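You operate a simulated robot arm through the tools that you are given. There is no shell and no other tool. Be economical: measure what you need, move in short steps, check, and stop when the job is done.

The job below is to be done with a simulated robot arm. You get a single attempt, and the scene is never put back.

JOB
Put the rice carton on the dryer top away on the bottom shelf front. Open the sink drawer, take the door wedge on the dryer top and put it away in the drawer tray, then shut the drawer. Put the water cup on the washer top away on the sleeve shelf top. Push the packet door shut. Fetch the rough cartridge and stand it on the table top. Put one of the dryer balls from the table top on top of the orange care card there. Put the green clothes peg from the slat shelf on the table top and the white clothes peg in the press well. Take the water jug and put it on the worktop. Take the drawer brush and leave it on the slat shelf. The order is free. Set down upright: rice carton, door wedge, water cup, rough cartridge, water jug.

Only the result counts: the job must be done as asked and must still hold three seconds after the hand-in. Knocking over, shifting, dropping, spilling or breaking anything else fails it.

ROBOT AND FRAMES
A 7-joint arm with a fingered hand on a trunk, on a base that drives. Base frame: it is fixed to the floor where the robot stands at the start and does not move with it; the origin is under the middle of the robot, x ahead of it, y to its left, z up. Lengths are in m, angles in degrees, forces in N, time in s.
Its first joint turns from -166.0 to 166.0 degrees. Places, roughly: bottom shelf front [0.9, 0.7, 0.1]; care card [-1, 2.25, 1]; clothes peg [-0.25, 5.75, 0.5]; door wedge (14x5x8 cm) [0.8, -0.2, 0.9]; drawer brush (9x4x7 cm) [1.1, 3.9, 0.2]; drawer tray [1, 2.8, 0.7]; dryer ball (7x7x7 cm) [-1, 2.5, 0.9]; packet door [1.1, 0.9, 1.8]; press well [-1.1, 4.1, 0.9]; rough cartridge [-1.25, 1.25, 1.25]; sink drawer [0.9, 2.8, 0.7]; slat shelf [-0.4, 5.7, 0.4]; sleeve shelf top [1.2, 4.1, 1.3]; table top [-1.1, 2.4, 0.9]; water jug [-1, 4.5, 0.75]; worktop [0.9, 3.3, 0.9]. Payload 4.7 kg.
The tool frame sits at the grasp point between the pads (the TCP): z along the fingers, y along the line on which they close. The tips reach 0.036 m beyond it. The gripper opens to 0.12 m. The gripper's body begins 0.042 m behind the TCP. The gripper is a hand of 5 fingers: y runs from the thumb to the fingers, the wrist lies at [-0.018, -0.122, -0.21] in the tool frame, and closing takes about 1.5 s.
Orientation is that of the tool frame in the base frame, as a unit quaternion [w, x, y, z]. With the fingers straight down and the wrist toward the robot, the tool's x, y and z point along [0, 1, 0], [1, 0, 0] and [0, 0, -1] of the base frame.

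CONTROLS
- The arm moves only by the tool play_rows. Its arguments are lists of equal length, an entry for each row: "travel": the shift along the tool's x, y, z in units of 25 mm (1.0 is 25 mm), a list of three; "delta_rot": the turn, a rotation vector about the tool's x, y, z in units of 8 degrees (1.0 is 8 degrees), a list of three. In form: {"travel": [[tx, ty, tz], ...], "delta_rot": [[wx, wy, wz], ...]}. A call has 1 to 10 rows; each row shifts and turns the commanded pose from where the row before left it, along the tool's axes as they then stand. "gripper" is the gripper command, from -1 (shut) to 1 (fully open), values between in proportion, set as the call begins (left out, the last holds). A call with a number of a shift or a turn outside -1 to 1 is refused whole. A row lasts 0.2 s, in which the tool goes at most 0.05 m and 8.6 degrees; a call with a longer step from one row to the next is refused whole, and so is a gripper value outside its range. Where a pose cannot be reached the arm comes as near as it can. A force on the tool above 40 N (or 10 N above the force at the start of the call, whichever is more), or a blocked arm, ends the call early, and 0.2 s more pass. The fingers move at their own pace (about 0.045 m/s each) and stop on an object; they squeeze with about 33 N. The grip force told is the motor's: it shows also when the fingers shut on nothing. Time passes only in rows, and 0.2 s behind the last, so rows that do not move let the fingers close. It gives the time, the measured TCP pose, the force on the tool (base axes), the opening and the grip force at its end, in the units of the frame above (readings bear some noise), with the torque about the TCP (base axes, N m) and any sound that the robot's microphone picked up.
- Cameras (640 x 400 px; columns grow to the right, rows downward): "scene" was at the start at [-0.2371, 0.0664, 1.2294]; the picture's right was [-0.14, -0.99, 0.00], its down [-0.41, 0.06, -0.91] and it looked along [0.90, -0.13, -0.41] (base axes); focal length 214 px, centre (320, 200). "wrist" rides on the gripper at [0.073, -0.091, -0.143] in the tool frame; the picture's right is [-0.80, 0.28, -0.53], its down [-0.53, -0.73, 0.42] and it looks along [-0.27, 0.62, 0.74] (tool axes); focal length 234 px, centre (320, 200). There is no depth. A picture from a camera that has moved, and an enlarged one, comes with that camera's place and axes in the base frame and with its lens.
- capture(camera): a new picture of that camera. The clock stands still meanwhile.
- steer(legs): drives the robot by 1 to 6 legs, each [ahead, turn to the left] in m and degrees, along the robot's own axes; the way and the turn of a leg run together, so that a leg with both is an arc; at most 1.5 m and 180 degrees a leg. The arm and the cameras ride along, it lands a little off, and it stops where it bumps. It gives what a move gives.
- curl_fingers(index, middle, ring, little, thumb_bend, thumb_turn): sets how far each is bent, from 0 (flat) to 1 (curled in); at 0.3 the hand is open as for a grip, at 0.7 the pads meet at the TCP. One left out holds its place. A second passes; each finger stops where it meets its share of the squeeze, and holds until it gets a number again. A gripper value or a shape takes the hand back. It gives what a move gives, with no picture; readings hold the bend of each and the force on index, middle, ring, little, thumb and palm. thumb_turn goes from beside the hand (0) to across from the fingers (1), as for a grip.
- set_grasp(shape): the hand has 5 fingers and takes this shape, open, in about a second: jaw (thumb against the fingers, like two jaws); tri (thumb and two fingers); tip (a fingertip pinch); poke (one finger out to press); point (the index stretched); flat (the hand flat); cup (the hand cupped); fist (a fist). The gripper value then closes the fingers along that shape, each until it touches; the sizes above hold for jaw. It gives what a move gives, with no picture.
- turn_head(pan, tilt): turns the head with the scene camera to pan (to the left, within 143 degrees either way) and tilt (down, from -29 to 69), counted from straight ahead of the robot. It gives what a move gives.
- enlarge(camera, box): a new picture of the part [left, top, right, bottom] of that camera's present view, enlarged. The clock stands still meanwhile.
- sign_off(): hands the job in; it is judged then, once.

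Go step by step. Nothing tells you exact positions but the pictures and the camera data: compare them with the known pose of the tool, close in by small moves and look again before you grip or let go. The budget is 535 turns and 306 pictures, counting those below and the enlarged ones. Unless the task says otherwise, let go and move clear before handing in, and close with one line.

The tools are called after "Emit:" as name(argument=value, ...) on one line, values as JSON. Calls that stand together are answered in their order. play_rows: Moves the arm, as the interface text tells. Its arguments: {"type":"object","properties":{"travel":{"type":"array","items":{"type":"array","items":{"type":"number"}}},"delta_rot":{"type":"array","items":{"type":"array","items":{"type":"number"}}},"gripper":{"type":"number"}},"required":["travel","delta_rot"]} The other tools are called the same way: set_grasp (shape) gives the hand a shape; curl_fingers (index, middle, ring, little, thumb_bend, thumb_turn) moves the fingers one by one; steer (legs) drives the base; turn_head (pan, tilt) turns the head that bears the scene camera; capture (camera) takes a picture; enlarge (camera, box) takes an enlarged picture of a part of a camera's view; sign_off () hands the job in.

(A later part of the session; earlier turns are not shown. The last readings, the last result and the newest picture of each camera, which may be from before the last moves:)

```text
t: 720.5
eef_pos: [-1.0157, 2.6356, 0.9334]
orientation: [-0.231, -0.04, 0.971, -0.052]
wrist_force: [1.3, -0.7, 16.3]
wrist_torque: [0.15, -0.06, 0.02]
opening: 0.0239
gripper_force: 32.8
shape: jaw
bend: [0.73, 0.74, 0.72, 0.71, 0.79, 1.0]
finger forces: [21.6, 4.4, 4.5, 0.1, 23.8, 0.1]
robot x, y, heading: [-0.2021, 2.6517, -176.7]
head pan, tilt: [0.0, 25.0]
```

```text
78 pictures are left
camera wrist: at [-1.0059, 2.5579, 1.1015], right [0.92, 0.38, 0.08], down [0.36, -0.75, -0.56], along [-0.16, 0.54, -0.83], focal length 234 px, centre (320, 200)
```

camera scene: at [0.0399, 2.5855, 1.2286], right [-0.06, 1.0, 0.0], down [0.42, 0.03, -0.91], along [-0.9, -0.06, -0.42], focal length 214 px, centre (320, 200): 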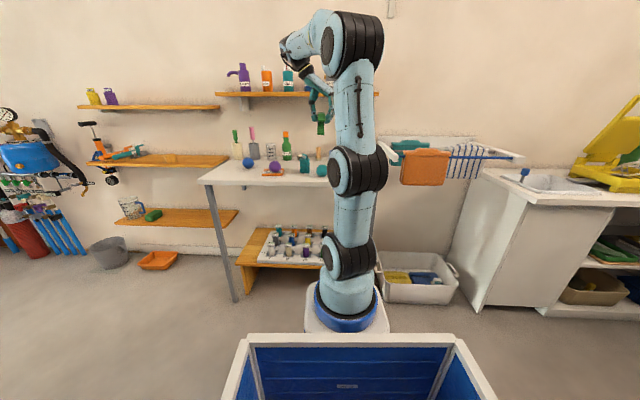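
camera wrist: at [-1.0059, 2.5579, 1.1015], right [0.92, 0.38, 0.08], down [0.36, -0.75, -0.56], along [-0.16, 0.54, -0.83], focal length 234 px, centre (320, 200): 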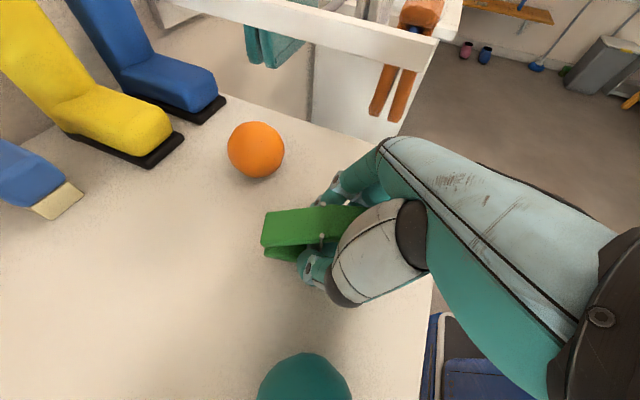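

Peg is on the table. Release with a small opening and lift.

Emit:
play_rows(travel=[[0, 0, -0.1], [0, 0, 0], [0, 0, 0], [0, 0, 0], [0, 0, 0]], delta_rot=[[0, 0, 0], [0, 0, 0], [0, 0, 0], [0, 0, 0], [0, 0, 0]], gripper=0.05)

Emit:
play_rows(travel=[[0, 0, -0.6], [0, 0, -0.9], [0.2, 0, -1], [0.2, 0, -1], [0.2, 0, -1], [0.2, 0, -1], [0.2, 0, -1], [0.2, 0, -1]], delta_rot=[[0, 0, 0], [0, 0, 0], [0, 0, 0], [0, 0, 0], [0, 0, 0], [0, 0, 0], [0, 0, 0], [0, 0, 0]])

Emit:
capture(camera="wrist")

```text
t: 721.8
eef_pos: [-1.0131, 2.6357, 0.9336]
orientation: [-0.229, -0.04, 0.971, -0.052]
wrist_force: [-0.2, -3.6, 11.1]
wrist_torque: [0.2, -0.19, -0.09]
opening: 0.0626
gripper_force: 0.0
shape: jaw
bend: [0.74, 0.44, 0.45, 0.4, 0.69, 1.0]
finger forces: [0.0, 0.0, 11.5, 0.0, 0.0, 0.1]
robot x, y, heading: [-0.2043, 2.6509, -176.5]
head pan, tilt: [0.0, 25.0]
```

```text
t: 723.5
eef_pos: [-0.96, 2.6549, 1.1118]
orientation: [-0.228, -0.04, 0.971, -0.052]
wrist_force: [0.3, 0.0, 0.0]
wrist_torque: [0.02, -0.02, -0.05]
opening: 0.0627
gripper_force: 0.0
shape: jaw
bend: [0.74, 0.44, 0.41, 0.4, 0.69, 1.0]
finger forces: [0.0, 0.0, 0.0, 0.0, 0.0, 0.0]
robot x, y, heading: [-0.203, 2.6546, -176.6]
head pan, tilt: [0.0, 25.0]
```

```text
77 pictures are left
camera wrist: at [-0.951, 2.5781, 1.2815], right [0.92, 0.38, 0.08], down [0.36, -0.75, -0.56], along [-0.15, 0.54, -0.83], focal length 234 px, centre (320, 200)
```

wrist: 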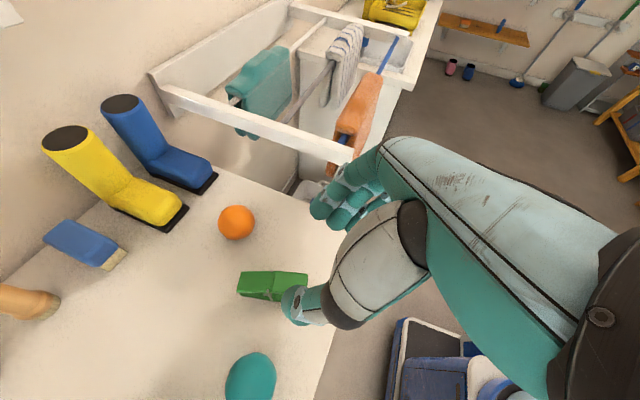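

The green peg is on the table. Last item: the water cup on the washer. Driving there.

Emit:
steer(legs=[[0, 86.5], [1.5, 0], [1.5, 0], [0.3, 0]])

Emit:
steer(legs=[[0, 90]])

Emit:
turn_head(pan=0, tilt=20)

Emit:
capture(camera="scene")

Emit:
capture(camera="wrist")

```text
t: 743.2
eef_pos: [-0.3425, -1.3817, 1.1127]
orientation: [-0.133, -0.686, 0.689, -0.193]
wrist_force: [-0.5, 0.5, -0.8]
wrist_torque: [-0.04, -0.01, -0.02]
opening: 0.0626
gripper_force: 0.1
shape: jaw
bend: [0.74, 0.44, 0.41, 0.4, 0.69, 1.0]
finger forces: [0.0, 0.0, 0.1, 0.0, 0.1, 0.0]
robot x, y, heading: [-0.2716, -0.6289, -91.3]
head pan, tilt: [0.0, 25.0]
```

```text
t: 747.4
eef_pos: [0.48, -0.6979, 1.1126]
orientation: [-0.042, 0.972, -0.001, 0.232]
wrist_force: [0.3, -1.0, 1.2]
wrist_torque: [0.0, -0.01, -0.03]
opening: 0.0631
gripper_force: 0.1
shape: jaw
bend: [0.74, 0.44, 0.41, 0.4, 0.69, 1.0]
finger forces: [0.1, 0.0, 0.1, 0.0, 0.0, 0.0]
robot x, y, heading: [-0.2666, -0.631, -1.4]
head pan, tilt: [0.0, 25.0]
```

```text
t: 748.1
eef_pos: [0.4793, -0.698, 1.1122]
orientation: [-0.042, 0.972, 0.0, 0.231]
wrist_force: [-0.1, -0.1, -0.3]
wrist_torque: [0.01, 0.03, 0.02]
opening: 0.0626
gripper_force: 0.1
shape: jaw
bend: [0.74, 0.44, 0.41, 0.4, 0.69, 1.0]
finger forces: [0.0, 0.1, 0.1, 0.0, 0.1, 0.0]
robot x, y, heading: [-0.2707, -0.628, -1.3]
head pan, tilt: [0.0, 20.0]
```

```text
76 pictures are left
camera scene: at [-0.505, -0.5448, 1.2366], right [-0.02, -1.0, 0.0], down [-0.34, 0.01, -0.94], along [0.94, -0.02, -0.34], focal length 214 px, centre (320, 200)
```

scene: 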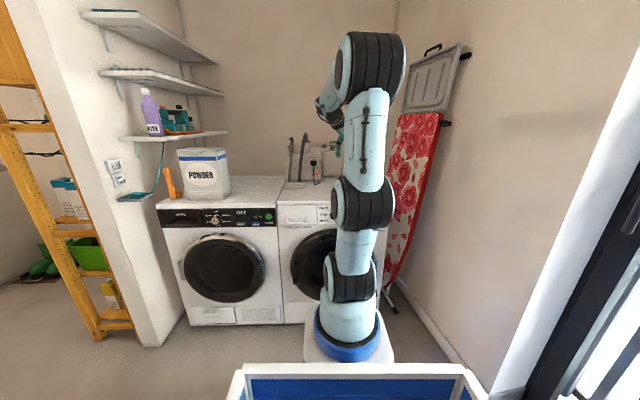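

```text
75 pictures are left
camera wrist: at [0.4785, -0.6206, 1.2815], right [-0.95, -0.3, 0.08], down [-0.3, 0.78, -0.56], along [0.11, -0.55, -0.83], focal length 234 px, centre (320, 200)
```

wrist: 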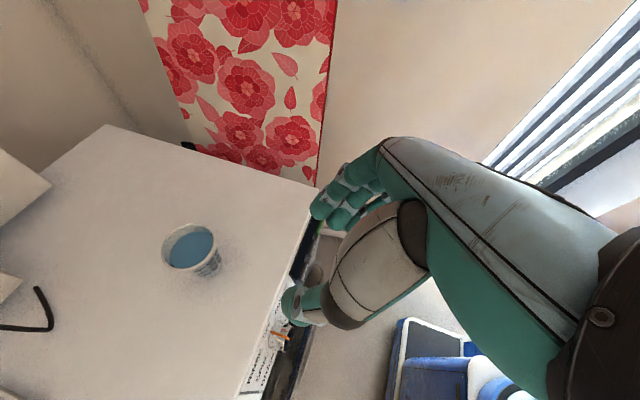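

The cup holds water, so it must stay level. I bring the hand near-horizontal and look again.

Emit:
play_rows(travel=[[0, 0, 0], [0, 0, 0], [0, 0, 0], [0, 0, 0], [0, 0, 0], [0, 0, 0]], delta_rot=[[0, 1, 0], [0, 1, 0], [0, 1, 0], [0, 1, 0], [0, 1, 0], [0, 0.4, 0]], gripper=1)

Emit:
capture(camera="wrist")

```text
t: 749.5
eef_pos: [0.4805, -0.6982, 1.1129]
orientation: [-0.04, 0.818, -0.017, 0.574]
wrist_force: [-0.3, 0.2, -0.3]
wrist_torque: [-0.02, 0.01, -0.03]
opening: 0.1196
gripper_force: 0.1
shape: jaw
bend: [0.3, 0.3, 0.3, 0.3, 0.3, 0.98]
finger forces: [0.0, 0.0, 0.0, 0.0, 0.0, 0.1]
robot x, y, heading: [-0.2729, -0.6286, -1.4]
head pan, tilt: [0.0, 20.0]
```

```text
74 pictures are left
camera wrist: at [0.3686, -0.6182, 1.2382], right [-0.76, -0.25, -0.6], down [0.2, 0.79, -0.58], along [0.61, -0.57, -0.55], focal length 234 px, centre (320, 200)
```

wrist: 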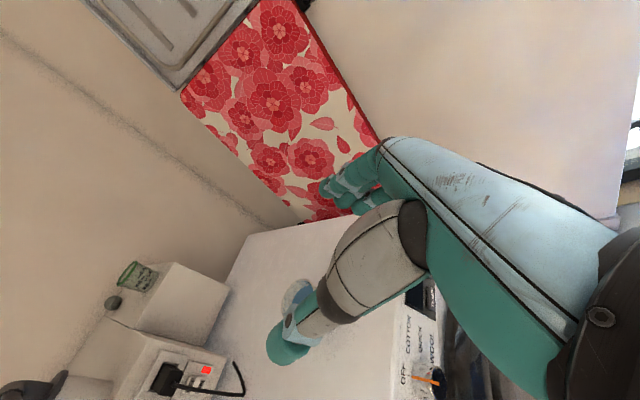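

Emit:
play_rows(travel=[[0, 0.8, 0], [0, 0.8, 0], [0, 0.8, 0], [0, 0.8, 0]], delta_rot=[[0, 0, -0.65], [0, 0, 0], [0, 0, 0], [0, 0, 0]])

Emit:
enlarge(camera="wrist", box=[160, 200, 340, 380])

```text
t: 750.5
eef_pos: [0.4828, -0.7785, 1.1127]
orientation: [-0.013, 0.818, 0.022, 0.574]
wrist_force: [-0.1, -0.9, 0.8]
wrist_torque: [-0.03, -0.03, 0.03]
opening: 0.1197
gripper_force: 0.1
shape: jaw
bend: [0.3, 0.3, 0.3, 0.3, 0.3, 0.98]
finger forces: [0.1, 0.0, 0.0, 0.0, 0.0, 0.0]
robot x, y, heading: [-0.2716, -0.6294, -1.5]
head pan, tilt: [0.0, 20.0]
```

```text
2.22 times, centred on (250, 290) of wrist
camera zoom: at [0.3687, -0.6934, 1.2308], right [-0.75, -0.32, -0.58], down [0.18, 0.74, -0.65], along [0.63, -0.59, -0.5], focal length 520 px, centre (476, 0)
```

zoom: 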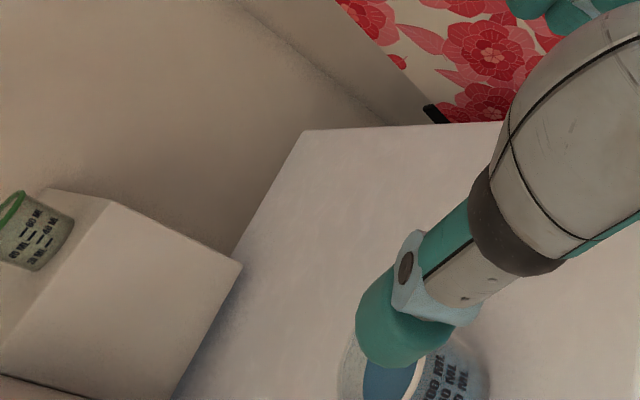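

Emit:
enlarge(camera="wrist", box=[230, 300, 390, 400])

```text
4.00 times, centred on (310, 350) of wrist
camera zoom: at [0.3687, -0.6934, 1.2308], right [-0.75, -0.32, -0.58], down [0.18, 0.74, -0.65], along [0.63, -0.59, -0.5], focal length 937 px, centre (360, -400)
```

zoom: 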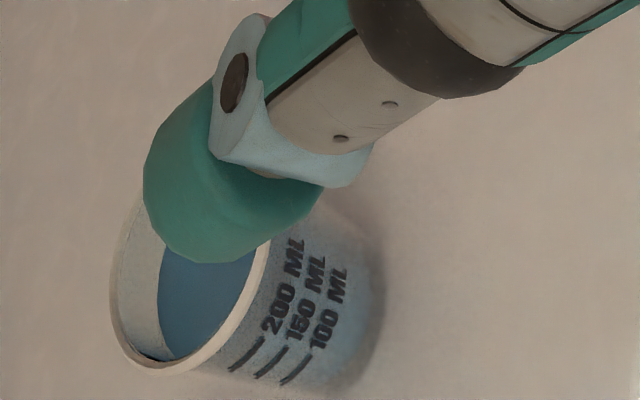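

Cup axis is about (0.668, −0.697), rim z≈0.955, ~7.5 cm wide. I line up behind it.

Emit:
play_rows(travel=[[-1, -0.66, 0.65], [-1, -0.66, 0.65], [-1, -0.66, 0.65], [-1, -0.66, 0.65], [-1, -0.66, 0.65]], delta_rot=[[0, 0, 0], [0, 0, 0], [0, 0, 0], [0, 0, 0], [0, 0, 0]])

Emit:
capture(camera="wrist")

```text
t: 751.7
eef_pos: [0.5127, -0.6947, 0.9686]
orientation: [-0.014, 0.819, 0.02, 0.574]
wrist_force: [-0.6, -0.3, -0.2]
wrist_torque: [-0.03, 0.03, -0.01]
opening: 0.1196
gripper_force: 0.0
shape: jaw
bend: [0.3, 0.3, 0.3, 0.3, 0.3, 0.98]
finger forces: [0.0, 0.1, 0.0, 0.1, 0.1, 0.0]
robot x, y, heading: [-0.2708, -0.6288, -1.5]
head pan, tilt: [0.0, 20.0]
```

```text
71 pictures are left
camera wrist: at [0.3986, -0.6079, 1.0868], right [-0.75, -0.32, -0.58], down [0.18, 0.74, -0.65], along [0.63, -0.59, -0.5], focal length 234 px, centre (320, 200)
```

wrist: 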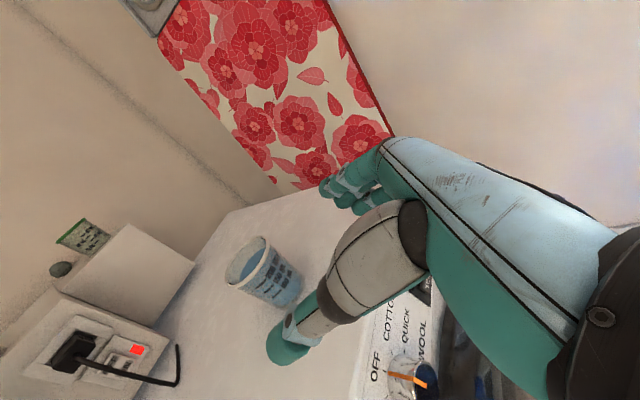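

Emit:
play_rows(travel=[[0, 0, 0.9], [0, 0, 0.9], [0, 0, 0.9], [0, 0, 0.9]], delta_rot=[[0, 0, 0], [0, 0, 0], [0, 0, 0], [0, 0, 0]])

Emit:
capture(camera="wrist")

```text
t: 752.7
eef_pos: [0.5973, -0.6911, 0.9346]
orientation: [-0.012, 0.818, 0.021, 0.574]
wrist_force: [-0.1, 0.7, 0.2]
wrist_torque: [0.01, 0.02, 0.01]
opening: 0.1199
gripper_force: 0.1
shape: jaw
bend: [0.3, 0.3, 0.3, 0.3, 0.3, 0.98]
finger forces: [0.0, 0.1, 0.0, 0.1, 0.0, 0.0]
robot x, y, heading: [-0.2694, -0.6301, -1.3]
head pan, tilt: [0.0, 20.0]
```

```text
70 pictures are left
camera wrist: at [0.4828, -0.605, 1.0527], right [-0.75, -0.32, -0.58], down [0.18, 0.74, -0.65], along [0.63, -0.59, -0.5], focal length 234 px, centre (320, 200)
```

wrist: 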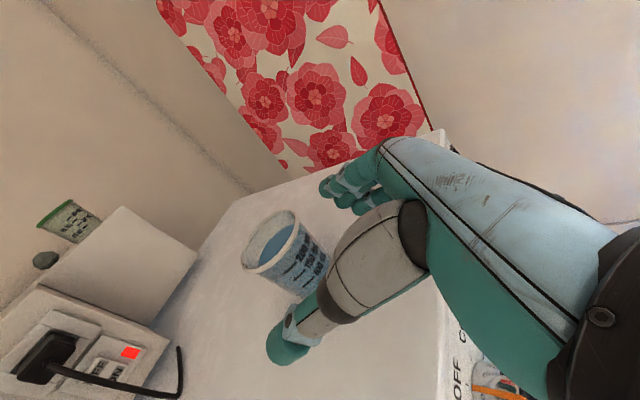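

Emit:
play_rows(travel=[[0, 0, 0.9], [0, 0, 0.9], [0, 0, 0.8]], delta_rot=[[0, 0, 0], [0, 0, 0], [0, 0, 0]])

Emit:
capture(camera="wrist")

```text
t: 753.5
eef_pos: [0.658, -0.6881, 0.9131]
orientation: [-0.013, 0.818, 0.021, 0.574]
wrist_force: [0.0, 0.7, -0.4]
wrist_torque: [-0.01, 0.0, -0.03]
opening: 0.1197
gripper_force: 0.1
shape: jaw
bend: [0.3, 0.3, 0.3, 0.3, 0.3, 0.98]
finger forces: [0.0, 0.0, 0.0, 0.1, 0.0, 0.0]
robot x, y, heading: [-0.2711, -0.6293, -1.6]
head pan, tilt: [0.0, 20.0]
```

```text
69 pictures are left
camera wrist: at [0.5437, -0.602, 1.0314], right [-0.75, -0.32, -0.58], down [0.18, 0.74, -0.65], along [0.63, -0.59, -0.5], focal length 234 px, centre (320, 200)
```

wrist: 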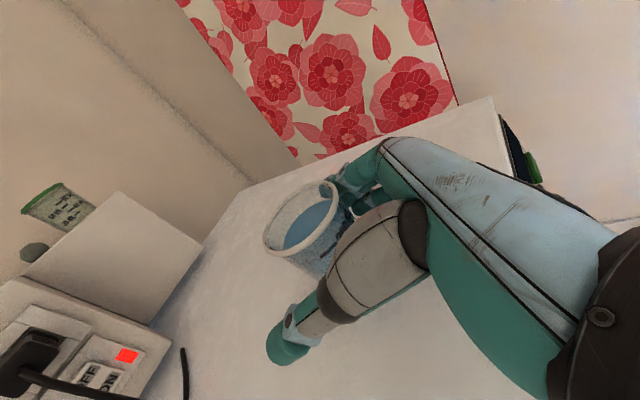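

Emit:
play_rows(travel=[[0, -0.24, 0.3], [0, 0, 0]], delta_rot=[[0, 0, 0], [0, 0, 0]])

Emit:
play_rows(travel=[[0, 0, 0], [0, 0, 0], [0, 0, 0], [0, 0, 0], [0, 0, 0], [0, 0, 0], [0, 0, 0], [0, 0, 0]], delta_rot=[[0, 0, 0], [0, 0, 0], [0, 0, 0], [0, 0, 0], [0, 0, 0], [0, 0, 0], [0, 0, 0], [0, 0, 0]], gripper=-1)

Emit:
capture(camera="wrist")

```text
t: 754.1
eef_pos: [0.6657, -0.6821, 0.9119]
orientation: [-0.013, 0.819, 0.022, 0.574]
wrist_force: [-0.3, -1.2, -0.6]
wrist_torque: [-0.03, 0.01, -0.03]
opening: 0.12
gripper_force: 0.0
shape: jaw
bend: [0.3, 0.3, 0.3, 0.3, 0.3, 0.98]
finger forces: [0.7, 0.0, 0.1, 0.0, 0.0, 0.1]
robot x, y, heading: [-0.2741, -0.6304, -1.4]
head pan, tilt: [0.0, 20.0]
```

```text
t: 755.9
eef_pos: [0.6658, -0.6828, 0.9117]
orientation: [-0.013, 0.818, 0.021, 0.574]
wrist_force: [1.5, 1.1, 0.7]
wrist_torque: [-0.04, -0.05, 0.04]
opening: 0.0706
gripper_force: 33.2
shape: jaw
bend: [0.37, 0.42, 0.38, 0.42, 0.73, 1.0]
finger forces: [10.6, 13.2, 2.5, 0.0, 25.7, 0.1]
robot x, y, heading: [-0.2739, -0.6281, -1.2]
head pan, tilt: [0.0, 20.0]
```

```text
68 pictures are left
camera wrist: at [0.5512, -0.5962, 1.0294], right [-0.75, -0.32, -0.58], down [0.18, 0.74, -0.65], along [0.63, -0.59, -0.5], focal length 234 px, centre (320, 200)
```

wrist: 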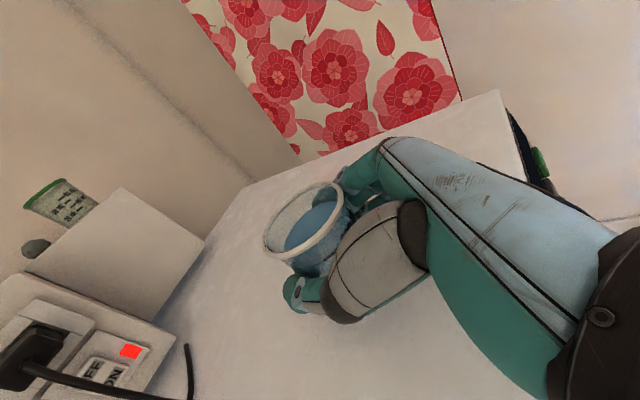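

Cup gripped. Lifting slowly.

Emit:
play_rows(travel=[[0.15, 0, -0.05], [0.3, 0, -0.1], [0.4, 0, -0.14], [0.5, 0, -0.18], [0.5, 0, -0.18], [0.4, 0, -0.14], [0.2, 0, -0.07]], delta_rot=[[0, 0, 0], [0, 0, 0], [0, 0, 0], [0, 0, 0], [0, 0, 0], [0, 0, 0], [0, 0, 0]])

Emit:
capture(camera="wrist")

```text
t: 757.5
eef_pos: [0.6673, -0.6808, 0.9744]
orientation: [-0.013, 0.818, 0.022, 0.574]
wrist_force: [-0.4, -0.2, -2.4]
wrist_torque: [0.02, 0.04, 0.0]
opening: 0.0705
gripper_force: 32.9
shape: jaw
bend: [0.37, 0.42, 0.38, 0.42, 0.73, 1.0]
finger forces: [10.9, 13.5, 2.6, 0.0, 25.5, 0.0]
robot x, y, heading: [-0.2711, -0.6286, -1.4]
head pan, tilt: [0.0, 20.0]
```

```text
67 pictures are left
camera wrist: at [0.5524, -0.5953, 1.0926], right [-0.75, -0.32, -0.58], down [0.18, 0.74, -0.65], along [0.63, -0.59, -0.5], focal length 234 px, centre (320, 200)
```

wrist: 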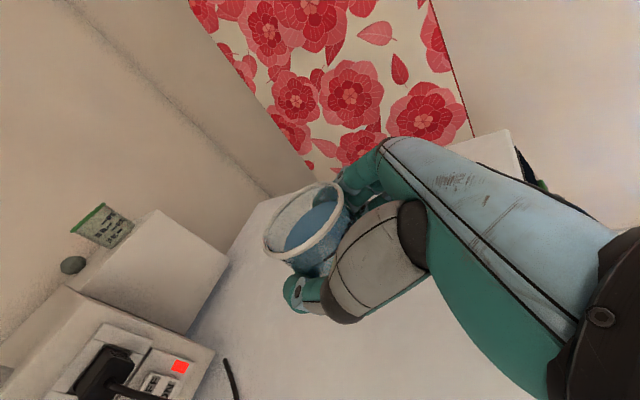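

Cup held level with the water in it. Backing away and driving north along a line that clears the table.

Emit:
steer(legs=[[-0.3, 0], [0, 87]])

Emit:
capture(camera="wrist")

```text
t: 763.2
eef_pos: [-0.4664, 0.3117, 0.974]
orientation: [-0.403, 0.581, 0.578, 0.408]
wrist_force: [-0.7, -0.2, -2.3]
wrist_torque: [-0.04, 0.04, -0.02]
opening: 0.0706
gripper_force: 33.5
shape: jaw
bend: [0.37, 0.42, 0.38, 0.42, 0.73, 1.0]
finger forces: [10.8, 13.5, 2.7, 0.0, 25.3, 0.0]
robot x, y, heading: [-0.5692, -0.6235, 85.2]
head pan, tilt: [0.0, 20.0]
```

```text
66 pictures are left
camera wrist: at [-0.5585, 0.2023, 1.0923], right [0.28, -0.77, -0.58], down [-0.73, 0.22, -0.65], along [0.63, 0.6, -0.5], focal length 234 px, centre (320, 200)
```

wrist: 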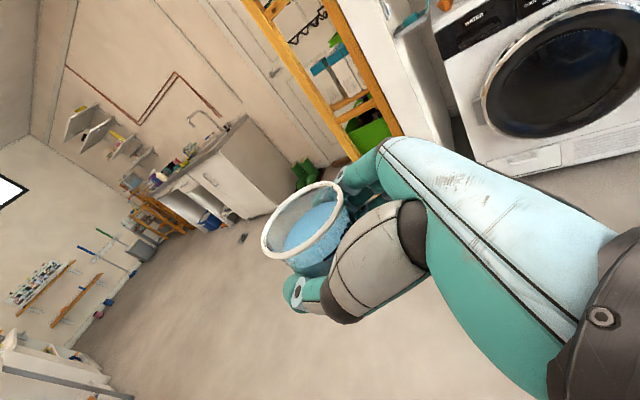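

Emit:
steer(legs=[[1.5, 0], [1.5, 0], [1.5, 0]])

Emit:
capture(camera="wrist")

```text
t: 784.7
eef_pos: [-0.2042, 4.7923, 0.9736]
orientation: [-0.408, 0.575, 0.583, 0.405]
wrist_force: [-0.7, -0.6, -1.9]
wrist_torque: [-0.01, 0.01, 0.0]
opening: 0.0706
gripper_force: 32.7
shape: jaw
bend: [0.37, 0.42, 0.38, 0.42, 0.73, 1.0]
finger forces: [10.8, 13.6, 2.7, 0.0, 25.3, 0.0]
robot x, y, heading: [-0.2912, 3.8549, 86.7]
head pan, tilt: [0.0, 20.0]
```

```text
65 pictures are left
camera wrist: at [-0.2945, 4.6812, 1.0923], right [0.29, -0.76, -0.58], down [-0.73, 0.21, -0.65], along [0.61, 0.61, -0.5], focal length 234 px, centre (320, 200)
```

wrist: 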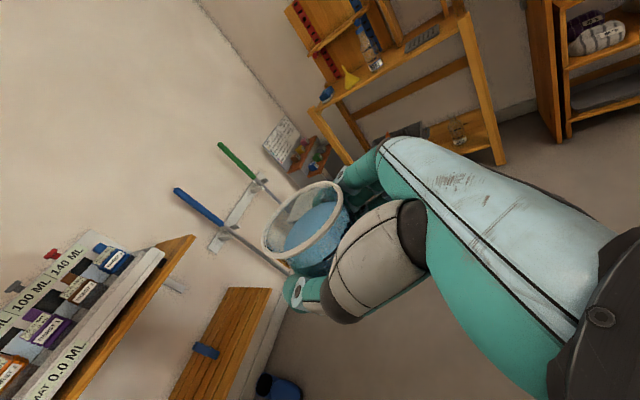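

Emit:
steer(legs=[[0.42, 0], [0, -86]])

Emit:
play_rows(travel=[[0.3, 0, -0.1], [0.6, 0, -0.21], [0.8, 0, -0.28], [0.9, 0, -0.32], [0.9, 0, -0.32], [0.9, 0, -0.32], [0.9, 0, -0.32], [0.8, 0, -0.28], [0.6, 0, -0.21], [0.3, 0, -0.1]], delta_rot=[[0, 0, 0], [0, 0, 0], [0, 0, 0], [0, 0, 0], [0, 0, 0], [0, 0, 0], [0, 0, 0], [0, 0, 0], [0, 0, 0], [0, 0, 0]])

Emit:
play_rows(travel=[[0.3, 0, -0.1], [0.6, 0, -0.21], [0.8, 0, -0.28], [0.9, 0, -0.32], [0.9, 0, -0.32], [0.9, 0, -0.32], [0.9, 0, -0.32], [0.8, 0, -0.28], [0.6, 0, -0.21], [0.3, 0, -0.1]], delta_rot=[[0, 0, 0], [0, 0, 0], [0, 0, 0], [0, 0, 0], [0, 0, 0], [0, 0, 0], [0, 0, 0], [0, 0, 0], [0, 0, 0], [0, 0, 0]])

Emit:
capture(camera="wrist")

Emit:
capture(camera="scene")

```text
t: 790.8
eef_pos: [0.6759, 4.3026, 0.9741]
orientation: [-0.035, 0.817, 0.053, 0.573]
wrist_force: [0.1, -0.7, -2.7]
wrist_torque: [-0.01, 0.03, 0.01]
opening: 0.0706
gripper_force: 33.3
shape: jaw
bend: [0.37, 0.42, 0.38, 0.42, 0.73, 1.0]
finger forces: [10.8, 13.6, 2.7, 0.0, 25.3, 0.1]
robot x, y, heading: [-0.261, 4.2818, 3.2]
head pan, tilt: [0.0, 20.0]
```

```text
t: 793.0
eef_pos: [0.677, 4.3003, 1.1587]
orientation: [-0.035, 0.817, 0.052, 0.573]
wrist_force: [-0.2, 0.0, -0.9]
wrist_torque: [0.03, 0.05, -0.02]
opening: 0.0704
gripper_force: 32.8
shape: jaw
bend: [0.37, 0.42, 0.38, 0.42, 0.73, 1.0]
finger forces: [10.8, 13.6, 2.8, 0.0, 25.4, 0.1]
robot x, y, heading: [-0.2647, 4.2814, 3.0]
head pan, tilt: [0.0, 20.0]
```

```text
t: 795.2
eef_pos: [0.6801, 4.3045, 1.3457]
orientation: [-0.035, 0.818, 0.053, 0.572]
wrist_force: [0.5, 0.4, -2.1]
wrist_torque: [0.01, 0.01, -0.02]
opening: 0.0701
gripper_force: 33.4
shape: jaw
bend: [0.37, 0.42, 0.38, 0.42, 0.73, 1.0]
finger forces: [10.8, 13.6, 2.8, 0.0, 25.2, 0.1]
robot x, y, heading: [-0.2639, 4.2807, 3.2]
head pan, tilt: [0.0, 20.0]
```

```text
64 pictures are left
camera wrist: at [0.5583, 4.3809, 1.4639], right [-0.73, -0.38, -0.58], down [0.12, 0.75, -0.65], along [0.68, -0.54, -0.5], focal length 234 px, centre (320, 200)
```

wrist: 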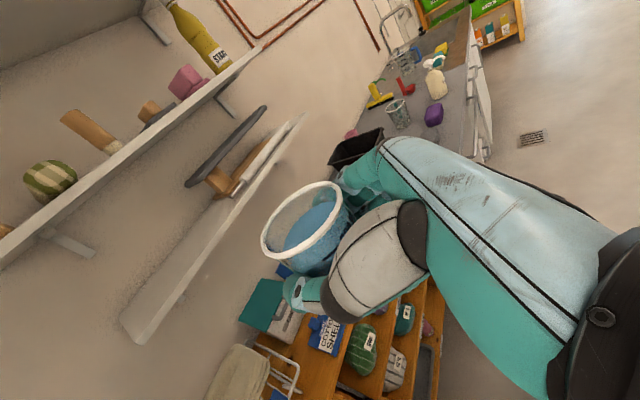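

```text
63 pictures are left
camera scene: at [-0.5026, 4.3472, 1.2367], right [0.05, -1.0, 0.0], down [-0.34, -0.02, -0.94], along [0.94, 0.05, -0.34], focal length 214 px, centre (320, 200)
```

scene: 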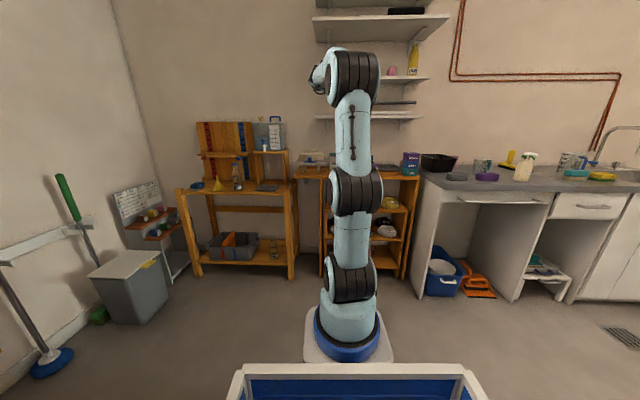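

The free left part of the shelf (y 4.15–4.45, front edge x≈1.14, top z≈1.275) is clear. I raise slightly and move in.

Emit:
play_rows(travel=[[0.3, 0, -0.1], [0.4, 0, -0.14], [0.2, 0, -0.07]], delta_rot=[[0, 0, 0], [0, 0, 0], [0, 0, 0]])

Emit:
steer(legs=[[0.35, 0]])

Emit:
capture(camera="wrist")

Emit:
turn_head(pan=8, tilt=0)

Emit:
capture(camera="scene")

```text
t: 796.0
eef_pos: [0.6806, 4.3042, 1.3697]
orientation: [-0.036, 0.817, 0.053, 0.572]
wrist_force: [0.1, -0.8, -1.6]
wrist_torque: [0.02, 0.04, 0.0]
opening: 0.0706
gripper_force: 32.6
shape: jaw
bend: [0.37, 0.42, 0.38, 0.42, 0.73, 1.0]
finger forces: [10.8, 13.6, 2.7, 0.0, 25.1, 0.1]
robot x, y, heading: [-0.2624, 4.2808, 2.8]
head pan, tilt: [0.0, 20.0]
```

```text
t: 798.3
eef_pos: [1.0345, 4.3329, 1.3693]
orientation: [-0.038, 0.817, 0.056, 0.573]
wrist_force: [0.0, 0.7, -2.6]
wrist_torque: [0.01, 0.04, 0.01]
opening: 0.0705
gripper_force: 32.7
shape: jaw
bend: [0.37, 0.42, 0.38, 0.42, 0.73, 1.0]
finger forces: [10.8, 13.6, 2.8, 0.0, 25.1, 0.0]
robot x, y, heading: [0.0924, 4.2972, 3.5]
head pan, tilt: [0.0, 20.0]
```

```text
62 pictures are left
camera wrist: at [0.9125, 4.408, 1.487], right [-0.72, -0.38, -0.58], down [0.12, 0.75, -0.65], along [0.68, -0.54, -0.5], focal length 234 px, centre (320, 200)
```

wrist: 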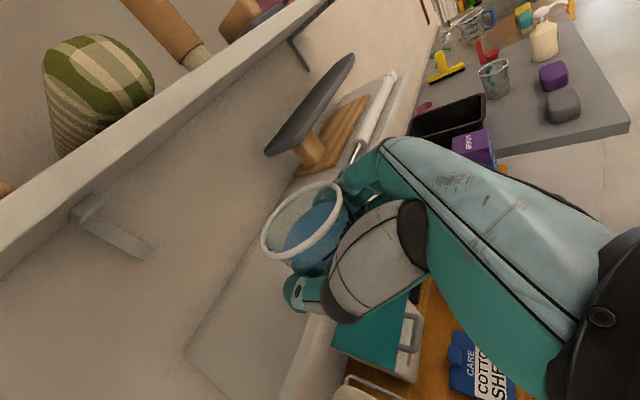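

```text
t: 799.2
eef_pos: [1.0348, 4.3317, 1.3688]
orientation: [-0.036, 0.817, 0.057, 0.572]
wrist_force: [-0.1, 0.0, -2.6]
wrist_torque: [0.0, 0.03, -0.01]
opening: 0.0706
gripper_force: 32.9
shape: jaw
bend: [0.37, 0.42, 0.38, 0.42, 0.73, 1.0]
finger forces: [10.8, 13.7, 2.9, 0.1, 25.2, 0.0]
robot x, y, heading: [0.0906, 4.3003, 3.6]
head pan, tilt: [8.0, 0.0]
```

```text
61 pictures are left
camera scene: at [-0.1541, 4.3778, 1.2689], right [0.2, -0.98, 0.0], down [0.0, 0.0, -1.0], along [0.98, 0.2, 0.0], focal length 214 px, centre (320, 200)
```

scene: 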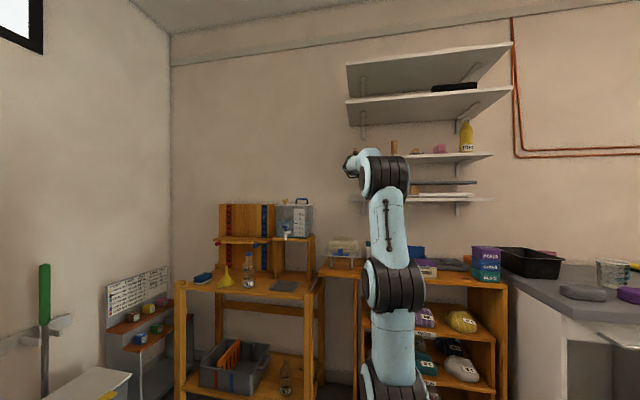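

Emit:
play_rows(travel=[[0.15, 0.11, 0.4], [0.3, 0.22, 0.8], [0.33, 0.25, 0.9], [0.33, 0.25, 0.9], [0.3, 0.22, 0.8]], delta_rot=[[0, 0, 0], [0, 0, 0], [0, 0, 0], [0, 0, 0], [0, 0, 0]])

Emit:
capture(camera="wrist")

Emit:
enlarge(camera="scene", box=[300, 100, 540, 260])

```text
t: 800.4
eef_pos: [1.1387, 4.3209, 1.3708]
orientation: [-0.039, 0.817, 0.056, 0.573]
wrist_force: [-1.0, -0.7, -1.2]
wrist_torque: [0.02, 0.1, 0.0]
opening: 0.0704
gripper_force: 33.2
shape: jaw
bend: [0.37, 0.42, 0.38, 0.42, 0.73, 1.0]
finger forces: [10.8, 13.4, 2.7, 0.1, 25.3, 0.1]
robot x, y, heading: [0.0898, 4.3, 3.3]
head pan, tilt: [8.0, 0.0]
```

```text
60 pictures are left
camera wrist: at [1.0171, 4.3969, 1.4884], right [-0.72, -0.38, -0.58], down [0.12, 0.75, -0.65], along [0.68, -0.53, -0.5], focal length 234 px, centre (320, 200)
```

wrist: 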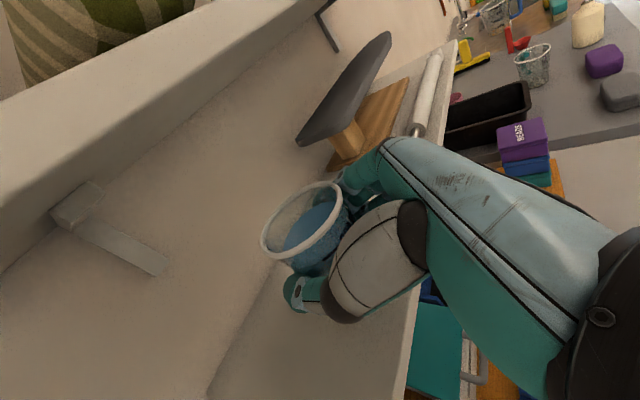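

```text
2.50 times, centred on (420, 180) of scene
camera zoom: at [-0.1543, 4.3778, 1.2689], right [0.2, -0.98, 0.0], down [0.0, 0.0, -1.0], along [0.98, 0.2, 0.0], focal length 536 px, centre (70, 250)
```

zoom: 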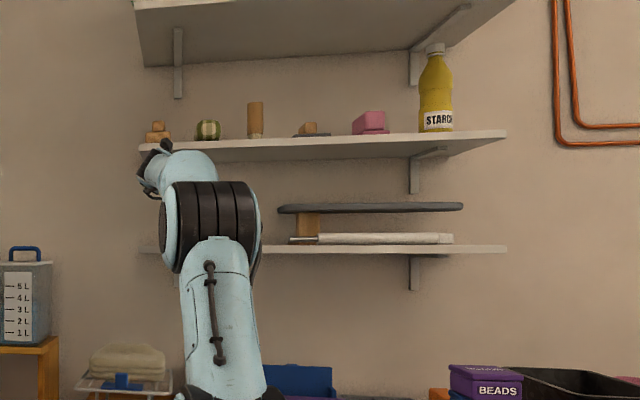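

Emit:
play_rows(travel=[[0.25, 0.2, 0.65], [0.28, 0.25, 0.75], [0.15, 0.1, 0.45]], delta_rot=[[0, 0, 0], [0, 0, 0], [0, 0, 0]])

Emit:
capture(camera="wrist")

```text
t: 801.2
eef_pos: [1.1891, 4.3135, 1.3687]
orientation: [-0.038, 0.818, 0.057, 0.572]
wrist_force: [-0.1, -0.3, -1.0]
wrist_torque: [-0.03, 0.03, 0.0]
opening: 0.0705
gripper_force: 32.6
shape: jaw
bend: [0.37, 0.42, 0.38, 0.42, 0.73, 1.0]
finger forces: [10.8, 13.6, 2.7, 0.1, 25.3, 0.1]
robot x, y, heading: [0.0889, 4.2982, 3.4]
head pan, tilt: [8.0, 0.0]
```

```text
58 pictures are left
camera wrist: at [1.0672, 4.3883, 1.4868], right [-0.72, -0.38, -0.58], down [0.12, 0.75, -0.65], along [0.68, -0.54, -0.5], focal length 234 px, centre (320, 200)
```

wrist: 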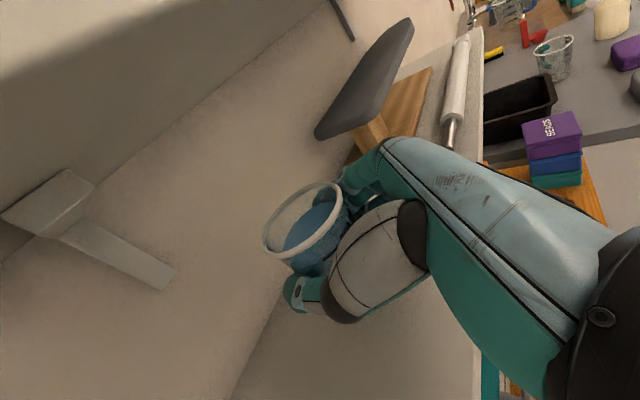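

Emit:
play_rows(travel=[[-0.2, 0, 0.07], [-0.3, 0, 0.1], [-0.2, 0, 0.07]], delta_rot=[[0, 0, 0], [0, 0, 0], [0, 0, 0]])

Emit:
play_rows(travel=[[-0.15, 0, 0.05]], delta_rot=[[0, 0, 0]])

Emit:
play_rows(travel=[[-0.15, 0, 0.05]], delta_rot=[[0, 0, 0]])

```text
t: 802.0
eef_pos: [1.188, 4.3149, 1.3522]
orientation: [-0.037, 0.817, 0.057, 0.572]
wrist_force: [1.4, 0.5, -1.4]
wrist_torque: [0.03, 0.03, 0.04]
opening: 0.0705
gripper_force: 33.4
shape: jaw
bend: [0.37, 0.42, 0.38, 0.42, 0.73, 1.0]
finger forces: [10.9, 13.4, 2.8, 0.0, 25.2, 0.0]
robot x, y, heading: [0.0912, 4.3006, 3.7]
head pan, tilt: [8.0, 0.0]
```

```text
t: 802.4
eef_pos: [1.1876, 4.3142, 1.3479]
orientation: [-0.038, 0.817, 0.055, 0.573]
wrist_force: [0.6, -0.4, -2.1]
wrist_torque: [-0.01, 0.04, 0.0]
opening: 0.0702
gripper_force: 33.1
shape: jaw
bend: [0.37, 0.42, 0.38, 0.42, 0.73, 1.0]
finger forces: [10.8, 13.5, 2.7, 0.0, 25.1, 0.0]
robot x, y, heading: [0.0889, 4.3026, 3.6]
head pan, tilt: [8.0, 0.0]
```

```text
t: 802.8
eef_pos: [1.1873, 4.314, 1.3427]
orientation: [-0.037, 0.817, 0.056, 0.573]
wrist_force: [0.2, 0.3, -2.0]
wrist_torque: [0.01, 0.03, 0.0]
opening: 0.0705
gripper_force: 32.8
shape: jaw
bend: [0.37, 0.42, 0.38, 0.42, 0.73, 1.0]
finger forces: [10.7, 13.5, 2.7, 0.0, 25.1, 0.0]
robot x, y, heading: [0.0905, 4.3019, 3.3]
head pan, tilt: [8.0, 0.0]
```

Emit:
play_rows(travel=[[-0.12, 0, 0.04]], delta_rot=[[0, 0, 0]])

Emit:
play_rows(travel=[[-0.12, 0, 0.04]], delta_rot=[[0, 0, 0]])

Emit:
play_rows(travel=[[-0.12, 0, 0.04]], delta_rot=[[0, 0, 0]])

Emit:
capture(camera="wrist")

```text
t: 803.2
eef_pos: [1.1876, 4.3131, 1.3419]
orientation: [-0.037, 0.817, 0.057, 0.573]
wrist_force: [0.2, -0.5, 0.9]
wrist_torque: [-0.1, -0.07, 0.02]
opening: 0.0704
gripper_force: 32.9
shape: jaw
bend: [0.37, 0.42, 0.38, 0.42, 0.73, 1.0]
finger forces: [10.5, 13.5, 2.7, 0.1, 25.4, 0.1]
robot x, y, heading: [0.09, 4.3037, 3.2]
head pan, tilt: [8.0, 0.0]
```

```text
t: 803.6
eef_pos: [1.1873, 4.3127, 1.3405]
orientation: [-0.038, 0.815, 0.057, 0.575]
wrist_force: [1.5, 1.6, 10.8]
wrist_torque: [-0.26, -0.27, 0.09]
opening: 0.0705
gripper_force: 32.6
shape: jaw
bend: [0.36, 0.42, 0.38, 0.42, 0.73, 0.99]
finger forces: [10.1, 12.8, 2.0, 0.1, 25.5, 0.1]
robot x, y, heading: [0.0907, 4.2993, 3.4]
head pan, tilt: [8.0, 0.0]
```

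```text
t: 804.0
eef_pos: [1.185, 4.3128, 1.339]
orientation: [-0.038, 0.815, 0.057, 0.576]
wrist_force: [2.4, 1.9, 20.3]
wrist_torque: [-0.56, -0.47, 0.1]
opening: 0.0703
gripper_force: 33.2
shape: jaw
bend: [0.37, 0.42, 0.38, 0.42, 0.74, 0.99]
finger forces: [9.3, 13.1, 2.2, 0.1, 25.6, 0.1]
robot x, y, heading: [0.0894, 4.301, 3.7]
head pan, tilt: [8.0, 0.0]
```

```text
57 pictures are left
camera wrist: at [1.0634, 4.3888, 1.4558], right [-0.72, -0.38, -0.58], down [0.12, 0.75, -0.65], along [0.68, -0.54, -0.5], focal length 234 px, centre (320, 200)
```

wrist: 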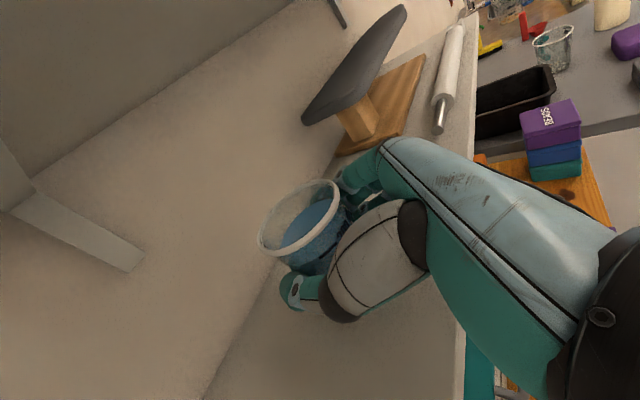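

The cup stands on the shelf. Ease off, release and withdraw straight back.

Emit:
play_rows(travel=[[0.08, 0, -0.03], [0, 0, 0], [0, 0, 0]], delta_rot=[[0, 0, 0], [0, 0, 0], [0, 0, 0]])

Emit:
play_rows(travel=[[0, 0, 0], [0, 0, 0], [0, 0, 0], [0, 0, 0], [0, 0, 0], [0, 0, 0], [0, 0, 0], [0, 0, 0]], delta_rot=[[0, 0, 0], [0, 0, 0], [0, 0, 0], [0, 0, 0], [0, 0, 0], [0, 0, 0], [0, 0, 0], [0, 0, 0]], gripper=0.95)

Emit:
capture(camera="wrist")

```text
t: 804.8
eef_pos: [1.1859, 4.3129, 1.3382]
orientation: [-0.038, 0.816, 0.056, 0.573]
wrist_force: [2.1, 3.5, 21.9]
wrist_torque: [-0.53, -0.45, 0.09]
opening: 0.0705
gripper_force: 32.4
shape: jaw
bend: [0.37, 0.42, 0.38, 0.42, 0.74, 0.98]
finger forces: [8.9, 12.4, 1.8, 0.0, 25.7, 0.0]
robot x, y, heading: [0.0853, 4.3008, 3.8]
head pan, tilt: [8.0, 0.0]
```

```text
t: 806.6
eef_pos: [1.1868, 4.3121, 1.3362]
orientation: [-0.037, 0.817, 0.056, 0.573]
wrist_force: [0.1, 0.7, 1.3]
wrist_torque: [-0.02, -0.04, -0.02]
opening: 0.1164
gripper_force: 0.1
shape: jaw
bend: [0.31, 0.31, 0.3, 0.3, 0.31, 0.98]
finger forces: [0.0, 0.0, 0.1, 0.0, 0.0, 0.0]
robot x, y, heading: [0.0896, 4.3016, 3.5]
head pan, tilt: [8.0, 0.0]
```

```text
56 pictures are left
camera wrist: at [1.0659, 4.3883, 1.454], right [-0.72, -0.38, -0.58], down [0.12, 0.75, -0.65], along [0.68, -0.54, -0.5], focal length 234 px, centre (320, 200)
```

wrist: 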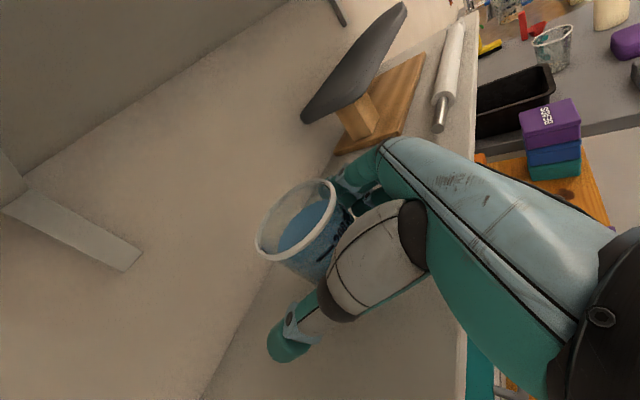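

Emit:
play_rows(travel=[[-0.17, 0, -0.47], [-0.17, 0, -0.47], [-0.2, 0, -0.6]], delta_rot=[[0, 0, 0], [0, 0, 0], [0, 0, 0]])

Emit:
play_rows(travel=[[-0.3, 0, -0.85], [-0.3, 0, -0.85], [-0.3, 0, -0.85], [-0.3, 0, -0.85], [-0.3, 0, -0.85]], delta_rot=[[0, 0, 0], [0, 0, 0], [0, 0, 0], [0, 0, 0], [0, 0, 0]])

Emit:
capture(camera="wrist")

```text
t: 807.4
eef_pos: [1.146, 4.3087, 1.3352]
orientation: [-0.038, 0.817, 0.056, 0.572]
wrist_force: [1.7, -0.1, -0.5]
wrist_torque: [0.02, -0.03, 0.03]
opening: 0.1164
gripper_force: 0.1
shape: jaw
bend: [0.31, 0.31, 0.3, 0.3, 0.31, 0.98]
finger forces: [0.1, 0.0, 0.0, 0.2, 0.1, 0.0]
robot x, y, heading: [0.0892, 4.3034, 3.3]
head pan, tilt: [8.0, 0.0]
```

```text
t: 808.6
eef_pos: [1.0383, 4.2913, 1.337]
orientation: [-0.038, 0.817, 0.056, 0.573]
wrist_force: [0.1, -0.9, -1.4]
wrist_torque: [0.03, -0.06, -0.02]
opening: 0.1163
gripper_force: 0.0
shape: jaw
bend: [0.31, 0.31, 0.3, 0.3, 0.31, 0.98]
finger forces: [0.1, 0.0, 0.0, 0.0, 0.0, 0.1]
robot x, y, heading: [0.0917, 4.2995, 3.5]
head pan, tilt: [8.0, 0.0]
```

```text
55 pictures are left
camera wrist: at [0.9164, 4.3673, 1.4552], right [-0.72, -0.38, -0.57], down [0.12, 0.75, -0.65], along [0.68, -0.54, -0.5], focal length 234 px, centre (320, 200)
```

wrist: 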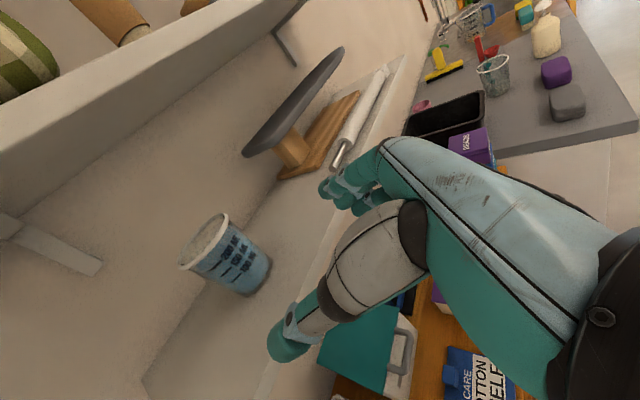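

The cup stands upright with its water. I back away and take a final check of the surroundings.

Emit:
steer(legs=[[-0.35, 0]])

Emit:
turn_head(pan=0, tilt=5)

Emit:
enlarge(camera="scene", box=[220, 80, 540, 280])

Emit:
turn_head(pan=-70, tilt=20)

Emit:
capture(camera="scene")

Emit:
turn_head(pan=-140, tilt=15)

Emit:
capture(camera="scene")

Emit:
turn_head(pan=130, tilt=25)

Emit:
capture(camera="scene")

```text
t: 810.9
eef_pos: [0.6789, 4.2711, 1.3379]
orientation: [-0.038, 0.817, 0.057, 0.572]
wrist_force: [0.0, -0.5, -0.4]
wrist_torque: [0.01, -0.01, 0.03]
opening: 0.116
gripper_force: 0.1
shape: jaw
bend: [0.31, 0.31, 0.3, 0.3, 0.31, 0.98]
finger forces: [0.0, 0.0, 0.0, 0.0, 0.0, 0.1]
robot x, y, heading: [-0.2653, 4.2796, 3.8]
head pan, tilt: [8.0, 0.0]
```

```text
t: 811.6
eef_pos: [0.6786, 4.2706, 1.3381]
orientation: [-0.038, 0.817, 0.057, 0.572]
wrist_force: [0.1, 0.2, -0.3]
wrist_torque: [0.04, 0.01, -0.02]
opening: 0.1162
gripper_force: 0.1
shape: jaw
bend: [0.31, 0.31, 0.3, 0.3, 0.31, 0.98]
finger forces: [0.0, 0.0, 0.1, 0.0, 0.0, 0.0]
robot x, y, heading: [-0.27, 4.2758, 3.7]
head pan, tilt: [0.0, 5.0]
```

```text
2.00 times, centred on (380, 180) of scene
camera zoom: at [-0.5095, 4.3428, 1.261], right [0.06, -1.0, 0.0], down [-0.09, -0.01, -1.0], along [0.99, 0.06, -0.09], focal length 429 px, centre (200, 240)
```

zoom: 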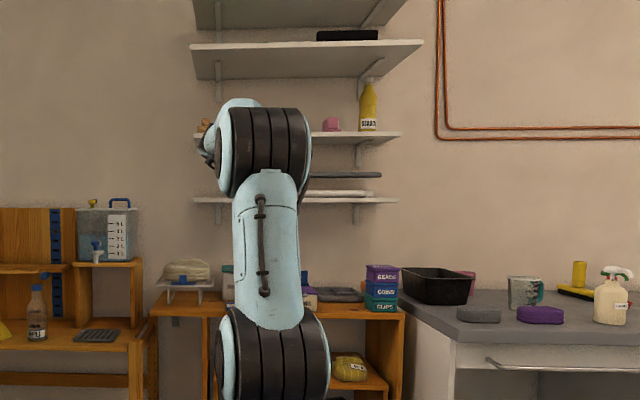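

```text
t: 813.0
eef_pos: [0.679, 4.2714, 1.3378]
orientation: [-0.038, 0.817, 0.057, 0.573]
wrist_force: [-0.7, 0.4, 0.3]
wrist_torque: [0.03, -0.03, 0.01]
opening: 0.1161
gripper_force: 0.0
shape: jaw
bend: [0.31, 0.31, 0.3, 0.3, 0.31, 0.98]
finger forces: [0.0, 0.0, 0.1, 0.1, 0.0, 0.1]
robot x, y, heading: [-0.2666, 4.2774, 3.6]
head pan, tilt: [-70.0, 20.0]
```

```text
53 pictures are left
camera scene: at [-0.5638, 4.2516, 1.2367], right [-0.92, -0.4, 0.0], down [-0.14, 0.31, -0.94], along [0.38, -0.86, -0.34], focal length 214 px, centre (320, 200)
```

scene: 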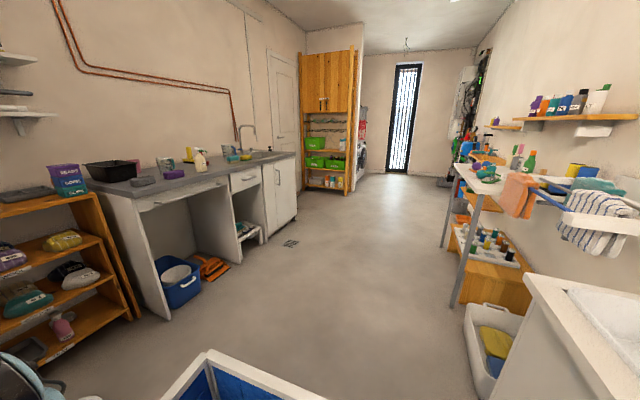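

```text
t: 814.4
eef_pos: [0.6789, 4.2711, 1.337]
orientation: [-0.038, 0.817, 0.057, 0.573]
wrist_force: [-0.3, 0.0, -0.3]
wrist_torque: [0.03, 0.03, 0.0]
opening: 0.1161
gripper_force: 0.0
shape: jaw
bend: [0.31, 0.31, 0.3, 0.3, 0.31, 0.98]
finger forces: [0.0, 0.0, 0.1, 0.0, 0.1, 0.1]
robot x, y, heading: [-0.2659, 4.2779, 3.7]
head pan, tilt: [-140.0, 15.0]
```

```text
52 pictures are left
camera scene: at [-0.6687, 4.2724, 1.2448], right [-0.69, 0.72, 0.0], down [0.19, 0.18, -0.97], along [-0.7, -0.67, -0.26], focal length 214 px, centre (320, 200)
```

scene: 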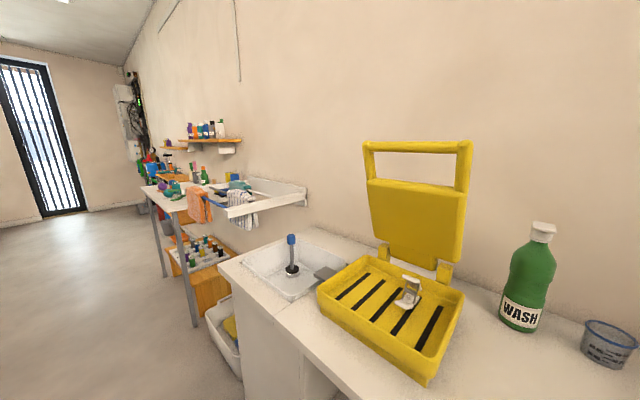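

```text
t: 818.1
eef_pos: [0.6784, 4.2701, 1.3381]
orientation: [-0.037, 0.818, 0.056, 0.572]
wrist_force: [0.3, 1.3, 0.0]
wrist_torque: [-0.02, 0.0, 0.03]
opening: 0.1161
gripper_force: 0.0
shape: jaw
bend: [0.31, 0.31, 0.3, 0.3, 0.31, 0.98]
finger forces: [0.0, 0.0, 0.1, 0.0, 0.0, 0.0]
robot x, y, heading: [-0.27, 4.2788, 3.4]
head pan, tilt: [130.0, 25.0]
```

```text
51 pictures are left
camera scene: at [-0.6647, 4.4037, 1.2286], right [0.72, 0.69, 0.0], down [0.29, -0.31, -0.91], along [-0.62, 0.66, -0.42], focal length 214 px, centre (320, 200)
```

scene: 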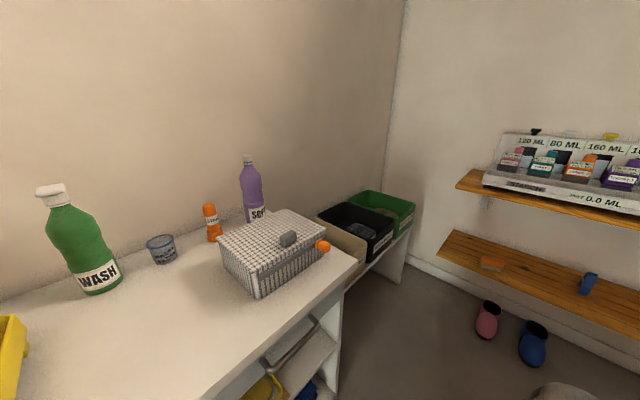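

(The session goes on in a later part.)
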